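You operate a simulated robot arm through the tools that you are given. There is no shell and no other tool. Be economical: measure what you need, move in short steps, check, and stop when the job is done.

Carry out the task below with a simulated robot arm. There is one attempt and no reset: what you move stays moved.

TASK
Put one of the brown rolls from the top of the green bench in the blue bin there.

It is judged by the outcome, as a careful person would: the job done as asked, and still so three seconds after it is handed in. It fails if anything else is knocked over, pushed out of place, dropped, spilled or broken.

THE ROBOT
A 7-joint arm with a two-finger parallel gripper, fixed in place. Base frame: the origin is at the foot of the arm, x ahead of it, y to its left, z up; the work surface is at about z = 0. Lengths are in m, angles in rad, forces in N, time in s.
With the tool pointing down near the work surface it reaches from about 0.24 to 0.62 m from the base axis. Its first joint turns from -1.152 to 1.152 rad. Payload 2.6 kg.
Tool frame: the origin (TCP) lies between the finger pads and is the grasp point; the fingertips stand 0.03 m ahead of it; z points along the fingers, y is the line along which they close. The gripper opens to 0.094 m. The fingers are 0.028 m wide and 0.01 m thick; the gripper's body (0.05 by 0.096 m) begins 0.055 m behind the TCP.
Orientation is told as [roll, pitch, yaw] about the base's x, y, z axes, in that order, counted from this pose: with the fingers straight down and closing along the base's y, the tool's x points along the base's -x, its y along +y and its z along -z.

THE INTERFACE
- The arm moves only by the tool step_arm. Its argument "deltas" is a list of rows, each an object (a shift or turn left out is 0, a gripper value left out holds the last) with "grip": the opening in per cent of the stroke, from 0 (shut) to 100 (fully open); "delta_pos": the shift along the tool's x, y, z in units of 20 mm (1.0 is 20 mm), a list of three; "dr": the turn, a rotation vector about the tool's x, y, z in units of 8 degrees (1.0 is 8 degrees), a list of three. In form: [{"grip": grip, "delta_pos": [tx, ty, tz], "dr": [rx, ry, rz]}, ...]. A call has 1 to 12 rows; each row shifts and turns the commanded pose from where the row before left it, along the tool's axes as they then stand. A call with a number of a shift or a turn outside -1 to 1 is refused whole. A row lasts 0.2 s, in which the tool goes at most 0.05 m and 0.15 rad; a call with a longer step from one row to the next is refused whole, and so is a gripper value outside its range. A pose out of reach is approached as far as the arm can. The call stops where the force on the tool passes 40 N (or 10 N more than at its start, if that is more) or the arm is blocked; 0.2 s more then pass. The fingers move at their own pace (about 0.072 m/s each) and stop on an object; they squeeze with about 25 N. The grip force told is the motor's: it shows also when the fingers shut on nothing. Time passes only in rows, and 0.2 s behind the last, so rows that do not move let the fingers close. It gives the time, the measured TCP pose, the force on the tool (base axes), the opening and the grip force at its end, in the units of the frame above (readings bear some noise).
- Cameras (640 x 400 px; columns grow to the right, rows downward): "scene" is fixed at [0.0228, 0.4284, 0.5476]; the picture's right is [-0.87, -0.50, 0.00], its down [-0.36, 0.62, -0.70] and it looks along [0.35, -0.61, -0.71] (base axes); focal length 309 px, centre (320, 200). "wrist" rides on the gripper at [-0.037, 0, -0.058] in the tool frame; the picture's right is [0.00, -1.00, 0.00], its down [0.97, 0.00, -0.24] and it looks along [0.24, 0.00, 0.97] (tool axes); focal length 218 px, centre (320, 200).
- grab_frame(camera): a new picture of that camera. No time passes.
- point_at(camera, pixels): there is no depth. For up to 12 entries [column, row, z] of the newest picture of that camera ("zoom" is the newest enlarged one), the place [x, y] in the base frame at which the ray of that pixel passes the height z, good to about 0.002 m. No time passes.
- close_up(camera, box): a new picture of the part [left, top, right, bottom] of that camera's present view, enlarged. No time passes.
- job_done(): hands the job in; it is judged then, once.

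Work in short steps. Measure before you move; look again where a grasp or a placing could have gone wrong, and mend it. You have 60 turns and 22 pictures in all, the two below and enlarged ones among them. Open the gripper and draw the arm clear of the work before you hand the job in, unless the task says otherwise; then end with one line.

The tools are called after "Request:" as a command line: name --argument value ..., lists and objects as JSON in quotes. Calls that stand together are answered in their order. step_arm: Moves the arm, as the interface text tells. Its arguments: {"type":"object","properties":{"deltas":{"type":"array","items":{"type":"object","properties":{"grip":{"type":"number"},"delta_pos":{"type":"array","items":{"type":"number"}},"dr":{"type":"array","items":{"type":"number"}}}}}},"required":["deltas"]} The other tools are called the same way: grab_frame (camera) takes a picture; point_at (camera, pixels) gives the place at which the rays of pixels pass given heights; close_up (camera, box) takes an enlarged picture of a part of a camera's view; job_done () hands the job in.

At the start:

```text
clock: 0.0
position: [0.3441, 0.0599, 0.2619]
ee_rot: [0.001, 0.0, 0.0]
force: [0.8, -0.2, 0.2]
width: 0.094
finger_force: 0.1
```

scene: 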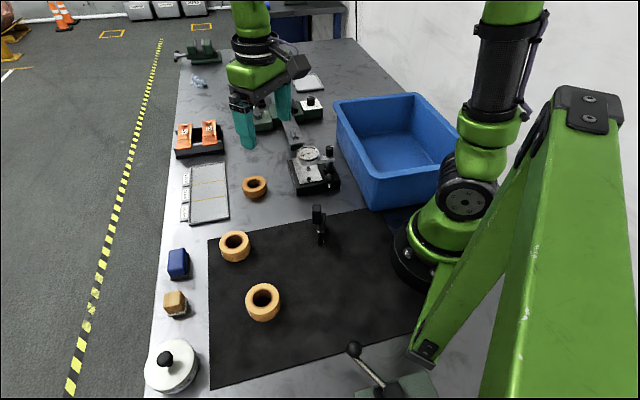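
wrist: 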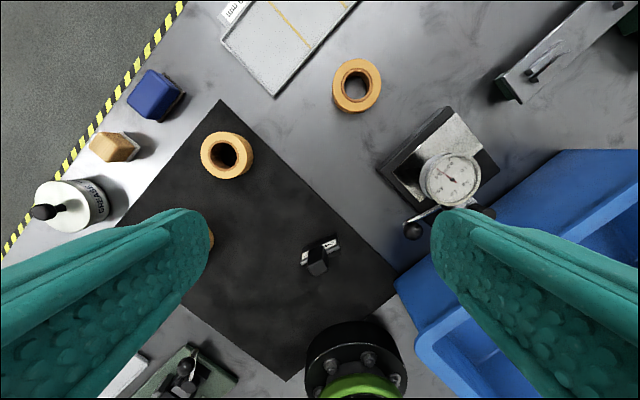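

The pictures show three brown rolls: wrist (227,155), (357,85) and one under the left finger. The blue bin is at -y. I'll measure the rolls and the bin.

Request:
point_at --camera "wrist" --pixels '[[227, 155, 0.03], [202, 155, 0.03], [252, 155, 0.03], [357, 85, 0.03], [333, 85, 0.03], [381, 85, 0.03], [357, 60, 0.03], [357, 110, 0.03], [560, 150, 0.1], [400, 285, 0.1], [415, 345, 0.1]]'

Request:
point_at --camera "scene" --pixels '[[254, 184, 0.03], [234, 243, 0.03], [262, 298, 0.03], [333, 100, 0.1], [418, 93, 0.1], [460, 137, 0.1], [370, 178, 0.1], [372, 210, 0.0], [242, 187, 0.03], [267, 187, 0.03], [309, 153, 0.05]]'

Request:
close_up --camera "scene" --box '[160, 80, 480, 330]'

```text
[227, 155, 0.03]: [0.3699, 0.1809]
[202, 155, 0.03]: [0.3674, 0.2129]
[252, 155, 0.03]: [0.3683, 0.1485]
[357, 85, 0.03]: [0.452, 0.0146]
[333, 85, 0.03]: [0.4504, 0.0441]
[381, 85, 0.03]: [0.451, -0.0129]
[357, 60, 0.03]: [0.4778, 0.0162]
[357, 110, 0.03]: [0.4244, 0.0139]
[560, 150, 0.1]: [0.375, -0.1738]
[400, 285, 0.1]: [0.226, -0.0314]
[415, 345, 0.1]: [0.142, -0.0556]
```

```text
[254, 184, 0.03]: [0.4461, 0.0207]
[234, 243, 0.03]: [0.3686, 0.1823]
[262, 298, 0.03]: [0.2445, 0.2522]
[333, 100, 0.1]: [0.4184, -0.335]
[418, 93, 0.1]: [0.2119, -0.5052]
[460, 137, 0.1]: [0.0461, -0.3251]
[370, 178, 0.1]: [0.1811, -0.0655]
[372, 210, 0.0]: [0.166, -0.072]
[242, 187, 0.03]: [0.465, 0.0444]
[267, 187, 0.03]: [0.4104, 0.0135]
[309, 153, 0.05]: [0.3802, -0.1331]
```

```text
1.60 times, centred on (320, 205) of scene
```

zoom: 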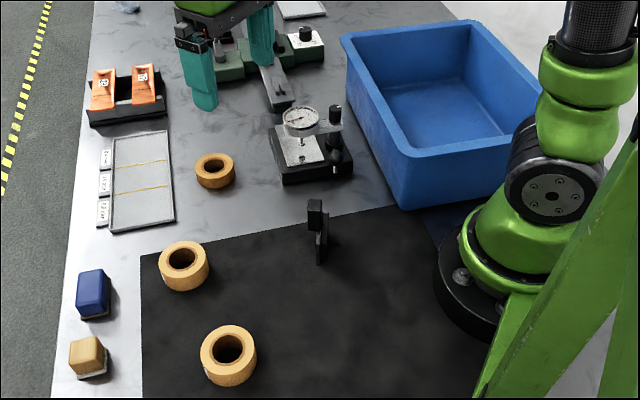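

The far roll looks a bit darker than the other two, so I'll compare them up close before choosing.

Request:
close_up --camera "wrist" --box '[180, 40, 420, 190]'

Request:
close_up --camera "scene" --box '[200, 160, 360, 330]'

```text
2.67 times, centred on (300, 115) of wrist
```

zoom: 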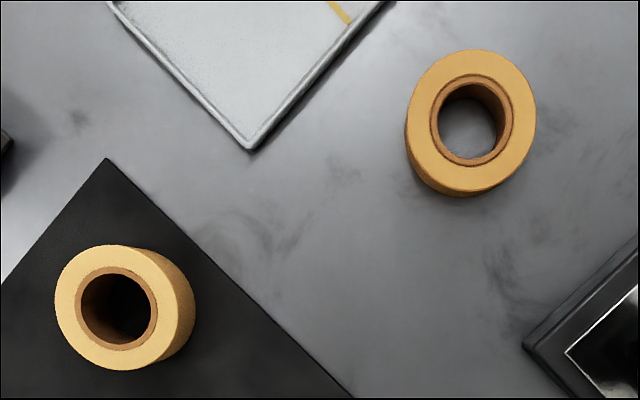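

```text
2.35 times, centred on (280, 245) of scene
```

zoom: 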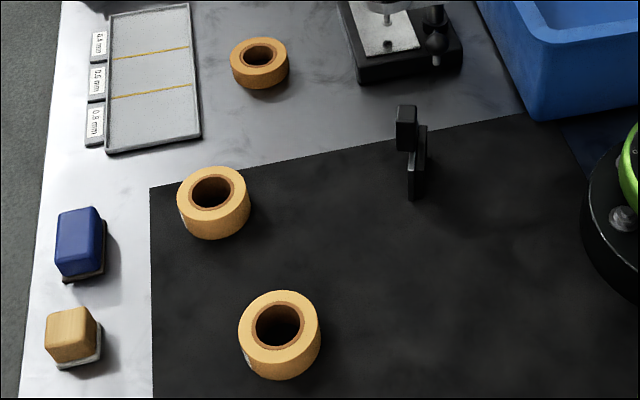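

The near pair match each other, so I take the roll at about (0.369, 0.181), top near z=0.03. Moving above it and looking again.

Request:
step_arm --deltas '[{"grip": 100, "delta_pos": [-0.25, 1, 0]}, {"delta_pos": [-0.25, 1, 0]}, {"delta_pos": [-0.25, 1, 0]}, {"delta_pos": [-0.25, 1, 0]}, {"delta_pos": [-0.25, 1, 0]}, {"delta_pos": [0, 1, 0]}, {"delta_pos": [0, 0, 1]}, {"delta_pos": [0, 0, 1]}, {"delta_pos": [0, 0, 1]}, {"delta_pos": [0, 0, 1]}, {"delta_pos": [0, 0, 0]}]'

Request:
grab_frame --camera "wrist"

```text
clock: 2.4
position: [0.367, 0.1777, 0.1821]
ee_rot: [-0.001, 0.0, -0.001]
force: [0.0, 0.2, -0.4]
width: 0.0941
finger_force: 0.0
```

```text
16 pictures are left
```

wrist: 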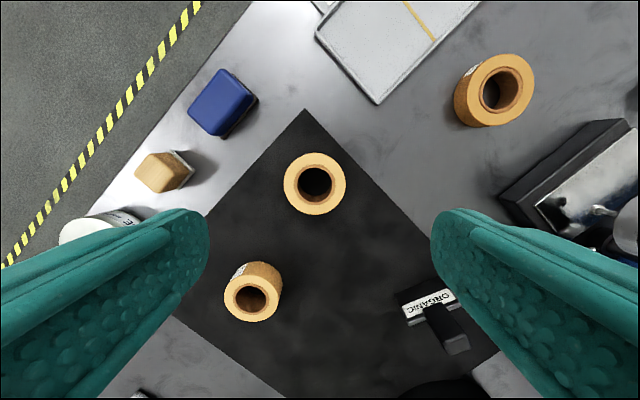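

Request:
point_at --camera "wrist" --pixels '[[315, 184, 0.03], [283, 184, 0.03], [346, 184, 0.03], [315, 153, 0.03], [315, 215, 0.03], [166, 173, 0.02], [252, 302, 0.03], [494, 92, 0.03], [315, 153, 0.045], [315, 215, 0.045]]'

```text
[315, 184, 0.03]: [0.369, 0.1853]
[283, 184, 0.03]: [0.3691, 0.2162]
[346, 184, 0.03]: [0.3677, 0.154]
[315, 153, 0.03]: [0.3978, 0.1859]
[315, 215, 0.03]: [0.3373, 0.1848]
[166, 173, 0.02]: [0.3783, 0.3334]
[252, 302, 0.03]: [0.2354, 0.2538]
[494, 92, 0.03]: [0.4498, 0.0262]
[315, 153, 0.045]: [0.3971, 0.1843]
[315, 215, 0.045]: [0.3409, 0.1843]
```

Roll centre is (0.3685, 0.184), diameter about 0.06. Shifting +6 mm in y and descending with the fingers open.

Request:
step_arm --deltas '[{"delta_pos": [-0.07, 0.3, 0]}, {"delta_pos": [0, 0, 1]}, {"delta_pos": [0, 0, 1]}, {"delta_pos": [0, 0, 1]}, {"delta_pos": [0, 0, 1]}, {"delta_pos": [0, 0, 1]}, {"delta_pos": [0, 0, 1]}, {"delta_pos": [0, 0, 0.6]}, {"delta_pos": [0, 0, 0.6]}, {"delta_pos": [0, 0, 0]}]'

Request:
grab_frame --camera "scene"

```text
clock: 4.6
position: [0.3686, 0.1852, 0.0386]
ee_rot: [0.0, 0.0, 0.0]
force: [0.4, 0.1, 0.2]
width: 0.094
finger_force: 0.1
```

```text
15 pictures are left
```

scene: 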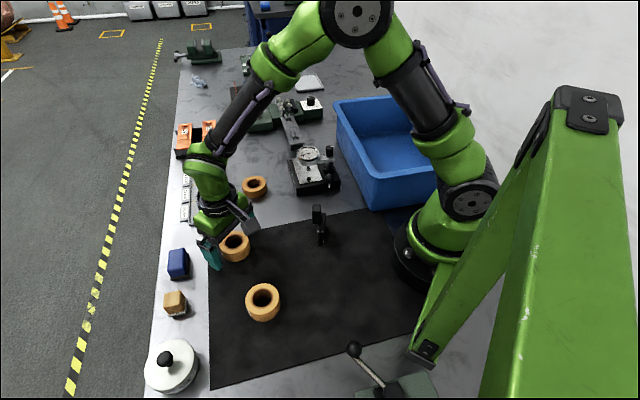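

The fingers straddle the roll at (234,247). Closing on it, then a small lift.

Request:
step_arm --deltas '[{"grip": 0}, {"grip": 0}, {"grip": 0}, {"grip": 0}, {"delta_pos": [0, 0, -0.5]}, {"delta_pos": [0, 0, -1]}, {"delta_pos": [0, 0, -1]}, {"delta_pos": [0, 0, 0]}]'

Request:
grab_frame --camera "wrist"

```text
clock: 6.4
position: [0.3692, 0.1856, 0.0882]
ee_rot: [-0.001, 0.001, 0.0]
force: [-0.9, 0.0, 0.3]
width: 0.0583
finger_force: 24.9
```

```text
14 pictures are left
```

wrist: 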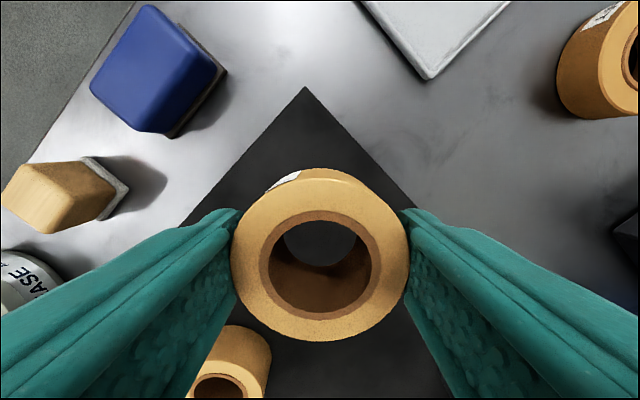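

The roll is held (width 0.058, 25 N). Lifting to about z=0.27, then moving toward the bin.

Request:
step_arm --deltas '[{"delta_pos": [0, 0, -1]}, {"delta_pos": [0, 0, -1]}, {"delta_pos": [0, 0, -1]}, {"delta_pos": [0, 0, -1]}, {"delta_pos": [0, 0, -1]}, {"delta_pos": [0, 0, -1]}, {"delta_pos": [0, 0, -1]}, {"delta_pos": [0, 0, -1]}, {"delta_pos": [0, 0, -1]}, {"delta_pos": [0, -1, 0]}, {"delta_pos": [0, -1, 0]}, {"delta_pos": [0, -1, 0]}]'

Request:
step_arm --deltas '[{"delta_pos": [0.2, -1, 0]}, {"delta_pos": [0.2, -1, 0]}, {"delta_pos": [0.2, -1, 0]}, {"delta_pos": [0.2, -1, 0]}, {"delta_pos": [0.2, -1, 0]}, {"delta_pos": [0.2, -1, 0]}, {"delta_pos": [0.2, -1, 0]}, {"delta_pos": [0.2, -1, 0]}, {"delta_pos": [0.2, -1, 0]}, {"delta_pos": [0.2, -1, 0]}, {"delta_pos": [0.2, -1, 0]}, {"delta_pos": [0, 0, 0]}]'

Request:
grab_frame --camera "wrist"

Request:
grab_frame --camera "scene"

```text
clock: 9.0
position: [0.3714, 0.124, 0.267]
ee_rot: [0.0, 0.0, 0.003]
force: [-0.3, 1.3, -0.1]
width: 0.058
finger_force: 25.5
```

```text
clock: 11.6
position: [0.3248, -0.0953, 0.2678]
ee_rot: [0.0, 0.001, 0.001]
force: [-0.1, 0.6, -0.9]
width: 0.0583
finger_force: 25.0
```

```text
13 pictures are left
```

wrist: 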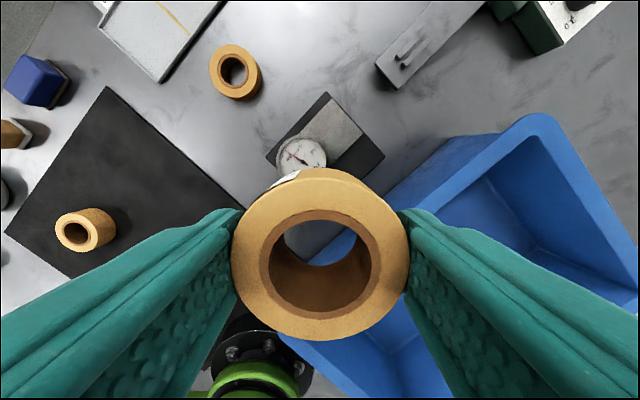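

```text
12 pictures are left
```

scene: 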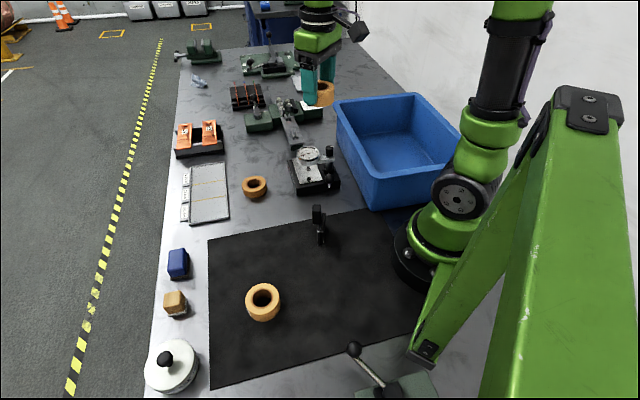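

The roll is still held. Next, the rim height: the same bin corner is at wrist (535,115) and scene (335,100), so I'll triangulate and measure inner corners.

Request:
point_at --camera "wrist" --pixels '[[537, 113, 0.08], [537, 113, 0.1], [537, 113, 0.12], [537, 113, 0.14], [525, 175, 0.01], [490, 170, 0.01]]'

Request:
point_at --camera "scene" --pixels '[[334, 98, 0.08], [334, 98, 0.1], [334, 98, 0.12], [334, 98, 0.14], [417, 92, 0.12], [461, 132, 0.12], [372, 178, 0.12], [355, 136, 0.01], [408, 130, 0.01], [395, 135, 0.01], [385, 165, 0.12]]'

Request:
close_up --camera "scene" --box '[310, 70, 480, 220]'

```text
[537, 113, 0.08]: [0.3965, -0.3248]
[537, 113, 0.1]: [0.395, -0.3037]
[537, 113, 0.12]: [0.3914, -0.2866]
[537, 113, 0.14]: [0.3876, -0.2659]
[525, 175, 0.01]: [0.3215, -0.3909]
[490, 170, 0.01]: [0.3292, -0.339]
```

```text
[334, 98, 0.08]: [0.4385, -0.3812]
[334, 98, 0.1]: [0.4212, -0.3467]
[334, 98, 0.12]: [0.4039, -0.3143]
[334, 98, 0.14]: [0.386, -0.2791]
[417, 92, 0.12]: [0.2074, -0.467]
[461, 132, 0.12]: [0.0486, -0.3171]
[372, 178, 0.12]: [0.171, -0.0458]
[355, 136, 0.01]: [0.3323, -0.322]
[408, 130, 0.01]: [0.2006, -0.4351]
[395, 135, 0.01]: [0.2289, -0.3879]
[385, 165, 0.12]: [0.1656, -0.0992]
```

```text
2.67 times, centred on (395, 145) of scene
```

zoom: 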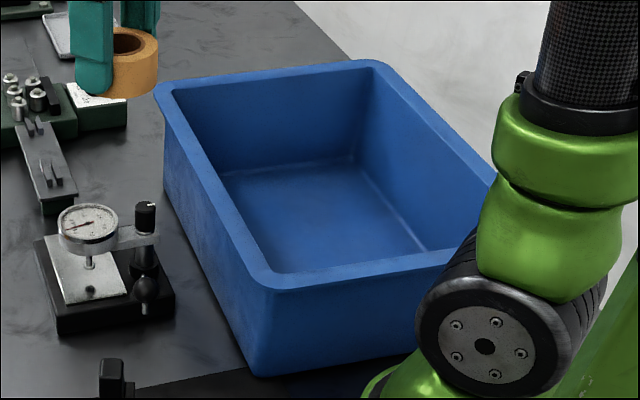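

The rim is at about z=0.135. Rim corners are roughly A (0.39,-0.27), B (0.205,-0.44) and D (0.173,-0.03), so the centre is near (0.19,-0.235). I'll go above (0.223,-0.27), which is well inside.

Request:
step_arm --deltas '[{"delta_pos": [0.5, -0.88, 0]}, {"delta_pos": [0.5, -0.88, 0]}, {"delta_pos": [0.5, -0.88, 0]}, {"delta_pos": [0.5, -0.88, 0]}, {"delta_pos": [0.5, -0.88, 0]}, {"delta_pos": [0.5, -0.88, 0]}, {"delta_pos": [0.5, -0.88, 0]}, {"delta_pos": [0.5, -0.88, 0]}, {"delta_pos": [0.5, -0.88, 0]}, {"delta_pos": [0.5, -0.88, 0]}, {"delta_pos": [0, 0, 0]}]'

Request:
grab_frame --camera "wrist"

Request:
grab_frame --camera "scene"

```text
clock: 14.0
position: [0.2265, -0.2718, 0.2686]
ee_rot: [-0.001, -0.002, 0.0]
force: [0.3, 0.6, -0.2]
width: 0.058
finger_force: 25.4
```

```text
10 pictures are left
```

wrist: 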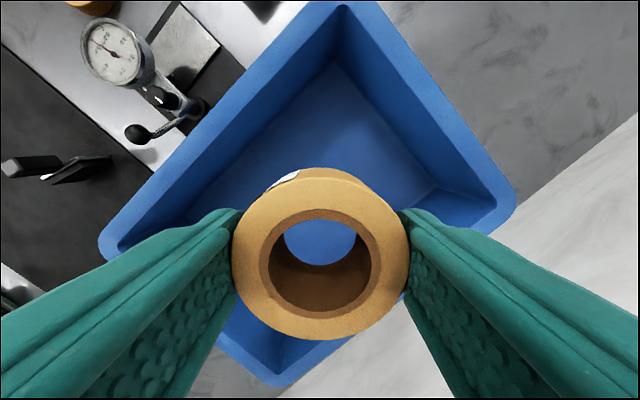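

```text
9 pictures are left
```

scene: 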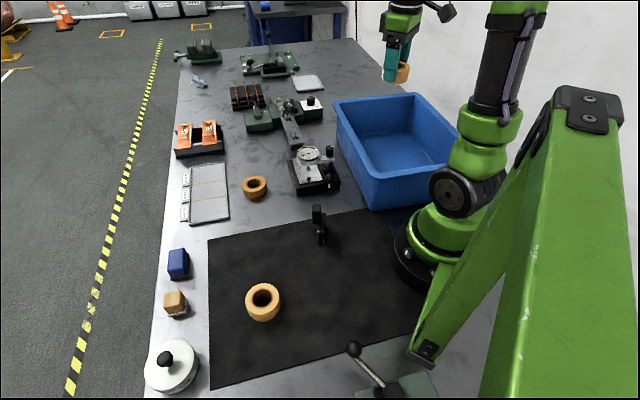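

Request:
point_at --camera "wrist" --pixels '[[343, 5, 0.135], [513, 195, 0.135], [102, 245, 0.135], [275, 385, 0.135], [335, 62, 0.01], [435, 190, 0.01]]'

```text
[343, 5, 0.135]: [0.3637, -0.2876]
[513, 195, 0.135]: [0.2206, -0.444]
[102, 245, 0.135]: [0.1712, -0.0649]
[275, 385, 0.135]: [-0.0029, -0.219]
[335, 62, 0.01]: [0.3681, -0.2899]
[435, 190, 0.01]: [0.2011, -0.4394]
```

The bin centre is about (0.19,-0.25), so the tool is well inside the walls. Shifting 8 mm toward the midline and descending.

Request:
step_arm --deltas '[{"delta_pos": [0.5, -0.3, 0]}, {"delta_pos": [0, 0, 1]}, {"delta_pos": [0, 0, 1]}, {"delta_pos": [0, 0, 1]}, {"delta_pos": [0, 0, 1]}, {"delta_pos": [0, 0, 1]}, {"delta_pos": [0, 0, 1]}, {"delta_pos": [0, 0, 1]}, {"delta_pos": [0, 0, 0]}]'

Request:
grab_frame --camera "scene"

Request:
grab_frame --camera "wrist"

```text
clock: 16.0
position: [0.2155, -0.2767, 0.1276]
ee_rot: [-0.001, 0.0, 0.001]
force: [-0.4, -0.6, -0.1]
width: 0.0581
finger_force: 25.2
```

```text
8 pictures are left
```

scene: 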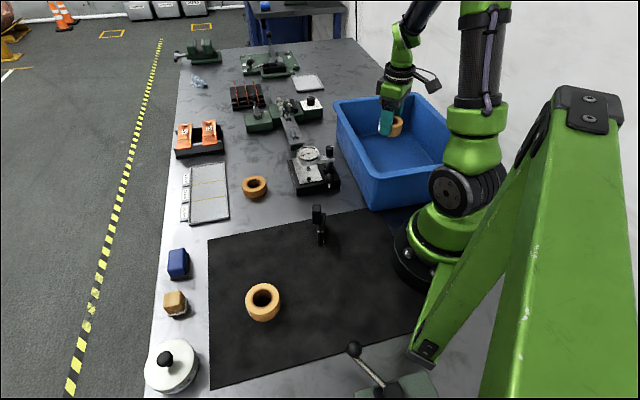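

```text
7 pictures are left
```

wrist: 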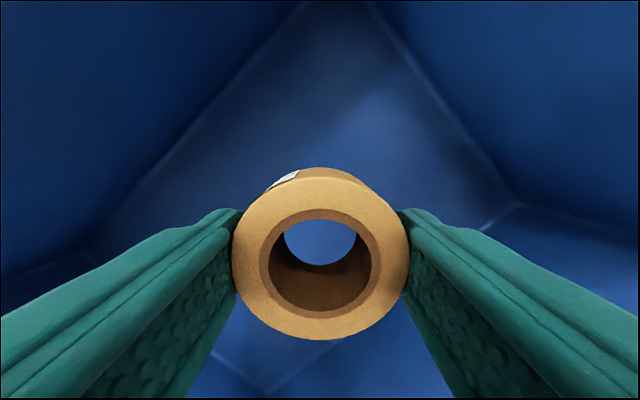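

A black part of the wrist at (432,82) sits near the bin's far rim, so I'll check its clearance before lowering further.

Request:
close_up --camera "scene" --box '[350, 50, 470, 150]'

Request:
point_at --camera "scene" --pixels '[[432, 82, 0.2], [432, 82, 0.22], [432, 82, 0.25], [397, 85, 0.2], [397, 85, 0.22]]'

```text
4.00 times, centred on (410, 100) of scene
```

zoom: 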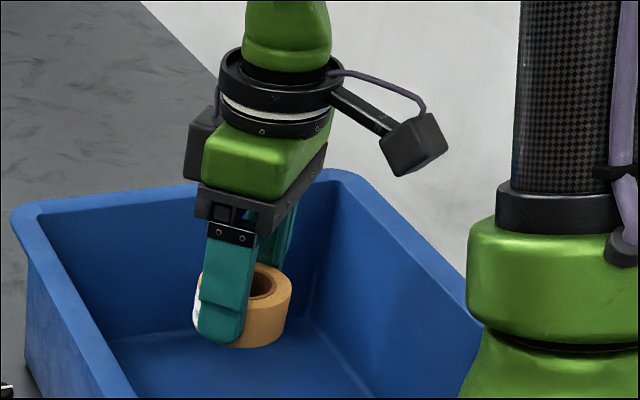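

```text
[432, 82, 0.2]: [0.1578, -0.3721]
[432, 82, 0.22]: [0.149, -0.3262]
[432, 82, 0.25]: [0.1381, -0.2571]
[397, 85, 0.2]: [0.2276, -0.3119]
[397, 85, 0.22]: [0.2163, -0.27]
```

The black box sits at about (0.14,-0.26), z≈0.25, so it's over the bin's interior and stays above the rim. Lowering to about z=0.057.

Request:
step_arm --deltas '[{"delta_pos": [0, 0, 0.7]}, {"delta_pos": [0, 0, 0.7]}, {"delta_pos": [0, 0, 0.7]}, {"delta_pos": [0, 0, 0.7]}, {"delta_pos": [0, 0, 0.4]}, {"delta_pos": [0, 0, 0.3]}, {"delta_pos": [0, 0, 0]}]'

Request:
grab_frame --camera "scene"

```text
clock: 17.6
position: [0.2164, -0.2769, 0.0582]
ee_rot: [0.0, 0.0, 0.0]
force: [-0.2, -0.4, -1.3]
width: 0.058
finger_force: 25.0
```

```text
5 pictures are left
```

scene: 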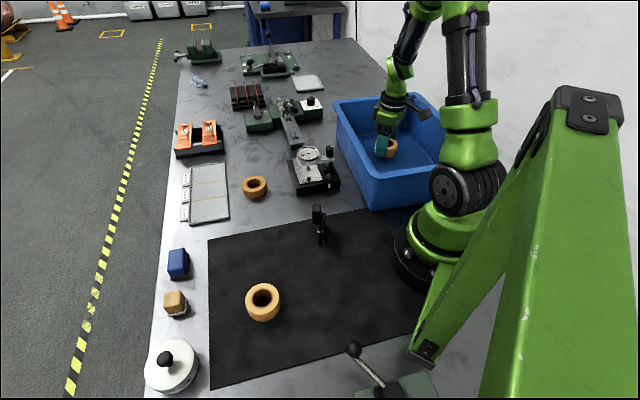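

The roll is deep in the bin with no contact yet. Lowering about 8 mm more, then opening the fingers and rising straight up.

Request:
step_arm --deltas '[{"delta_pos": [0, 0, 0.2]}, {"delta_pos": [0, 0, 0.2]}, {"grip": 85}, {"grip": 85}, {"grip": 85}, {"grip": 85}]'

Request:
step_arm --deltas '[{"delta_pos": [0, 0, -0.5]}, {"delta_pos": [0, 0, -1]}, {"delta_pos": [0, 0, -1]}, {"delta_pos": [0, 0, -1]}, {"delta_pos": [0, 0, -1]}, {"delta_pos": [0, 0, -1]}, {"delta_pos": [0, 0, -1]}, {"delta_pos": [0, 0, -1]}, {"delta_pos": [0, 0, -1]}, {"delta_pos": [0, 0, -1]}, {"delta_pos": [0, 0, -1]}, {"delta_pos": [0, 0, -1]}]'

Request:
grab_frame --camera "scene"

```text
clock: 19.0
position: [0.2157, -0.2765, 0.051]
ee_rot: [-0.001, 0.0, 0.0]
force: [-0.2, 0.5, -0.2]
width: 0.08
finger_force: 0.1
```

```text
clock: 21.6
position: [0.2162, -0.2771, 0.2801]
ee_rot: [-0.001, -0.001, -0.001]
force: [0.0, 0.2, 1.0]
width: 0.0801
finger_force: 0.1
```

```text
4 pictures are left
```

scene: 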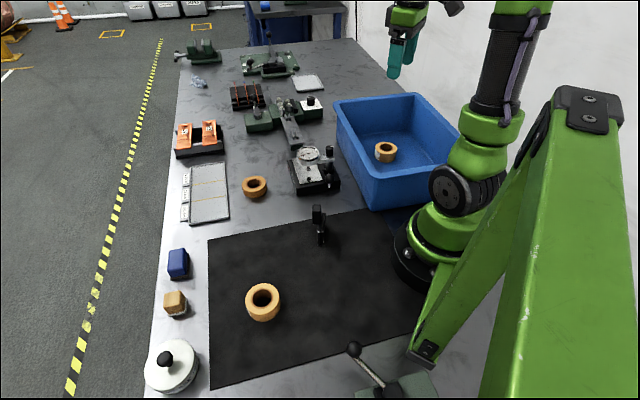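

The roll lies flat in the bin at (385,152) and nothing else has moved. Drawing the arm away from over the bin at height.

Request:
step_arm --deltas '[{"delta_pos": [-0.5, 0.9, 0]}, {"delta_pos": [-0.5, 0.9, 0]}, {"delta_pos": [-0.5, 0.9, 0]}, {"delta_pos": [-0.5, 0.9, 0]}, {"delta_pos": [-0.5, 0.9, 0]}, {"delta_pos": [-0.5, 0.9, 0]}, {"delta_pos": [-0.5, 0.9, 0]}, {"delta_pos": [-0.5, 0.9, 0]}, {"delta_pos": [-0.5, 0.9, 0]}, {"delta_pos": [-0.5, 0.9, 0]}, {"delta_pos": [-0.5, 0.9, 0]}, {"delta_pos": [-0.5, 0.9, 0]}]'

Request:
grab_frame --camera "scene"

```text
clock: 24.2
position: [0.335, -0.0619, 0.2801]
ee_rot: [-0.001, 0.002, -0.001]
force: [0.0, -0.1, 0.3]
width: 0.0799
finger_force: 0.0
```

```text
3 pictures are left
```

scene: 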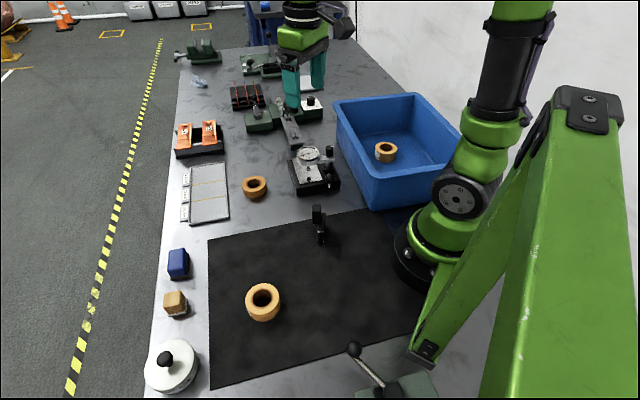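

The roll is at rest in the bin and the arm is clear, so I'm handing in.

Request:
job_done

```text
The job is handed in.
```

One brown roll from the bench top is lying flat in the blue bin; nothing else was moved, and the arm is clear with the gripper open.
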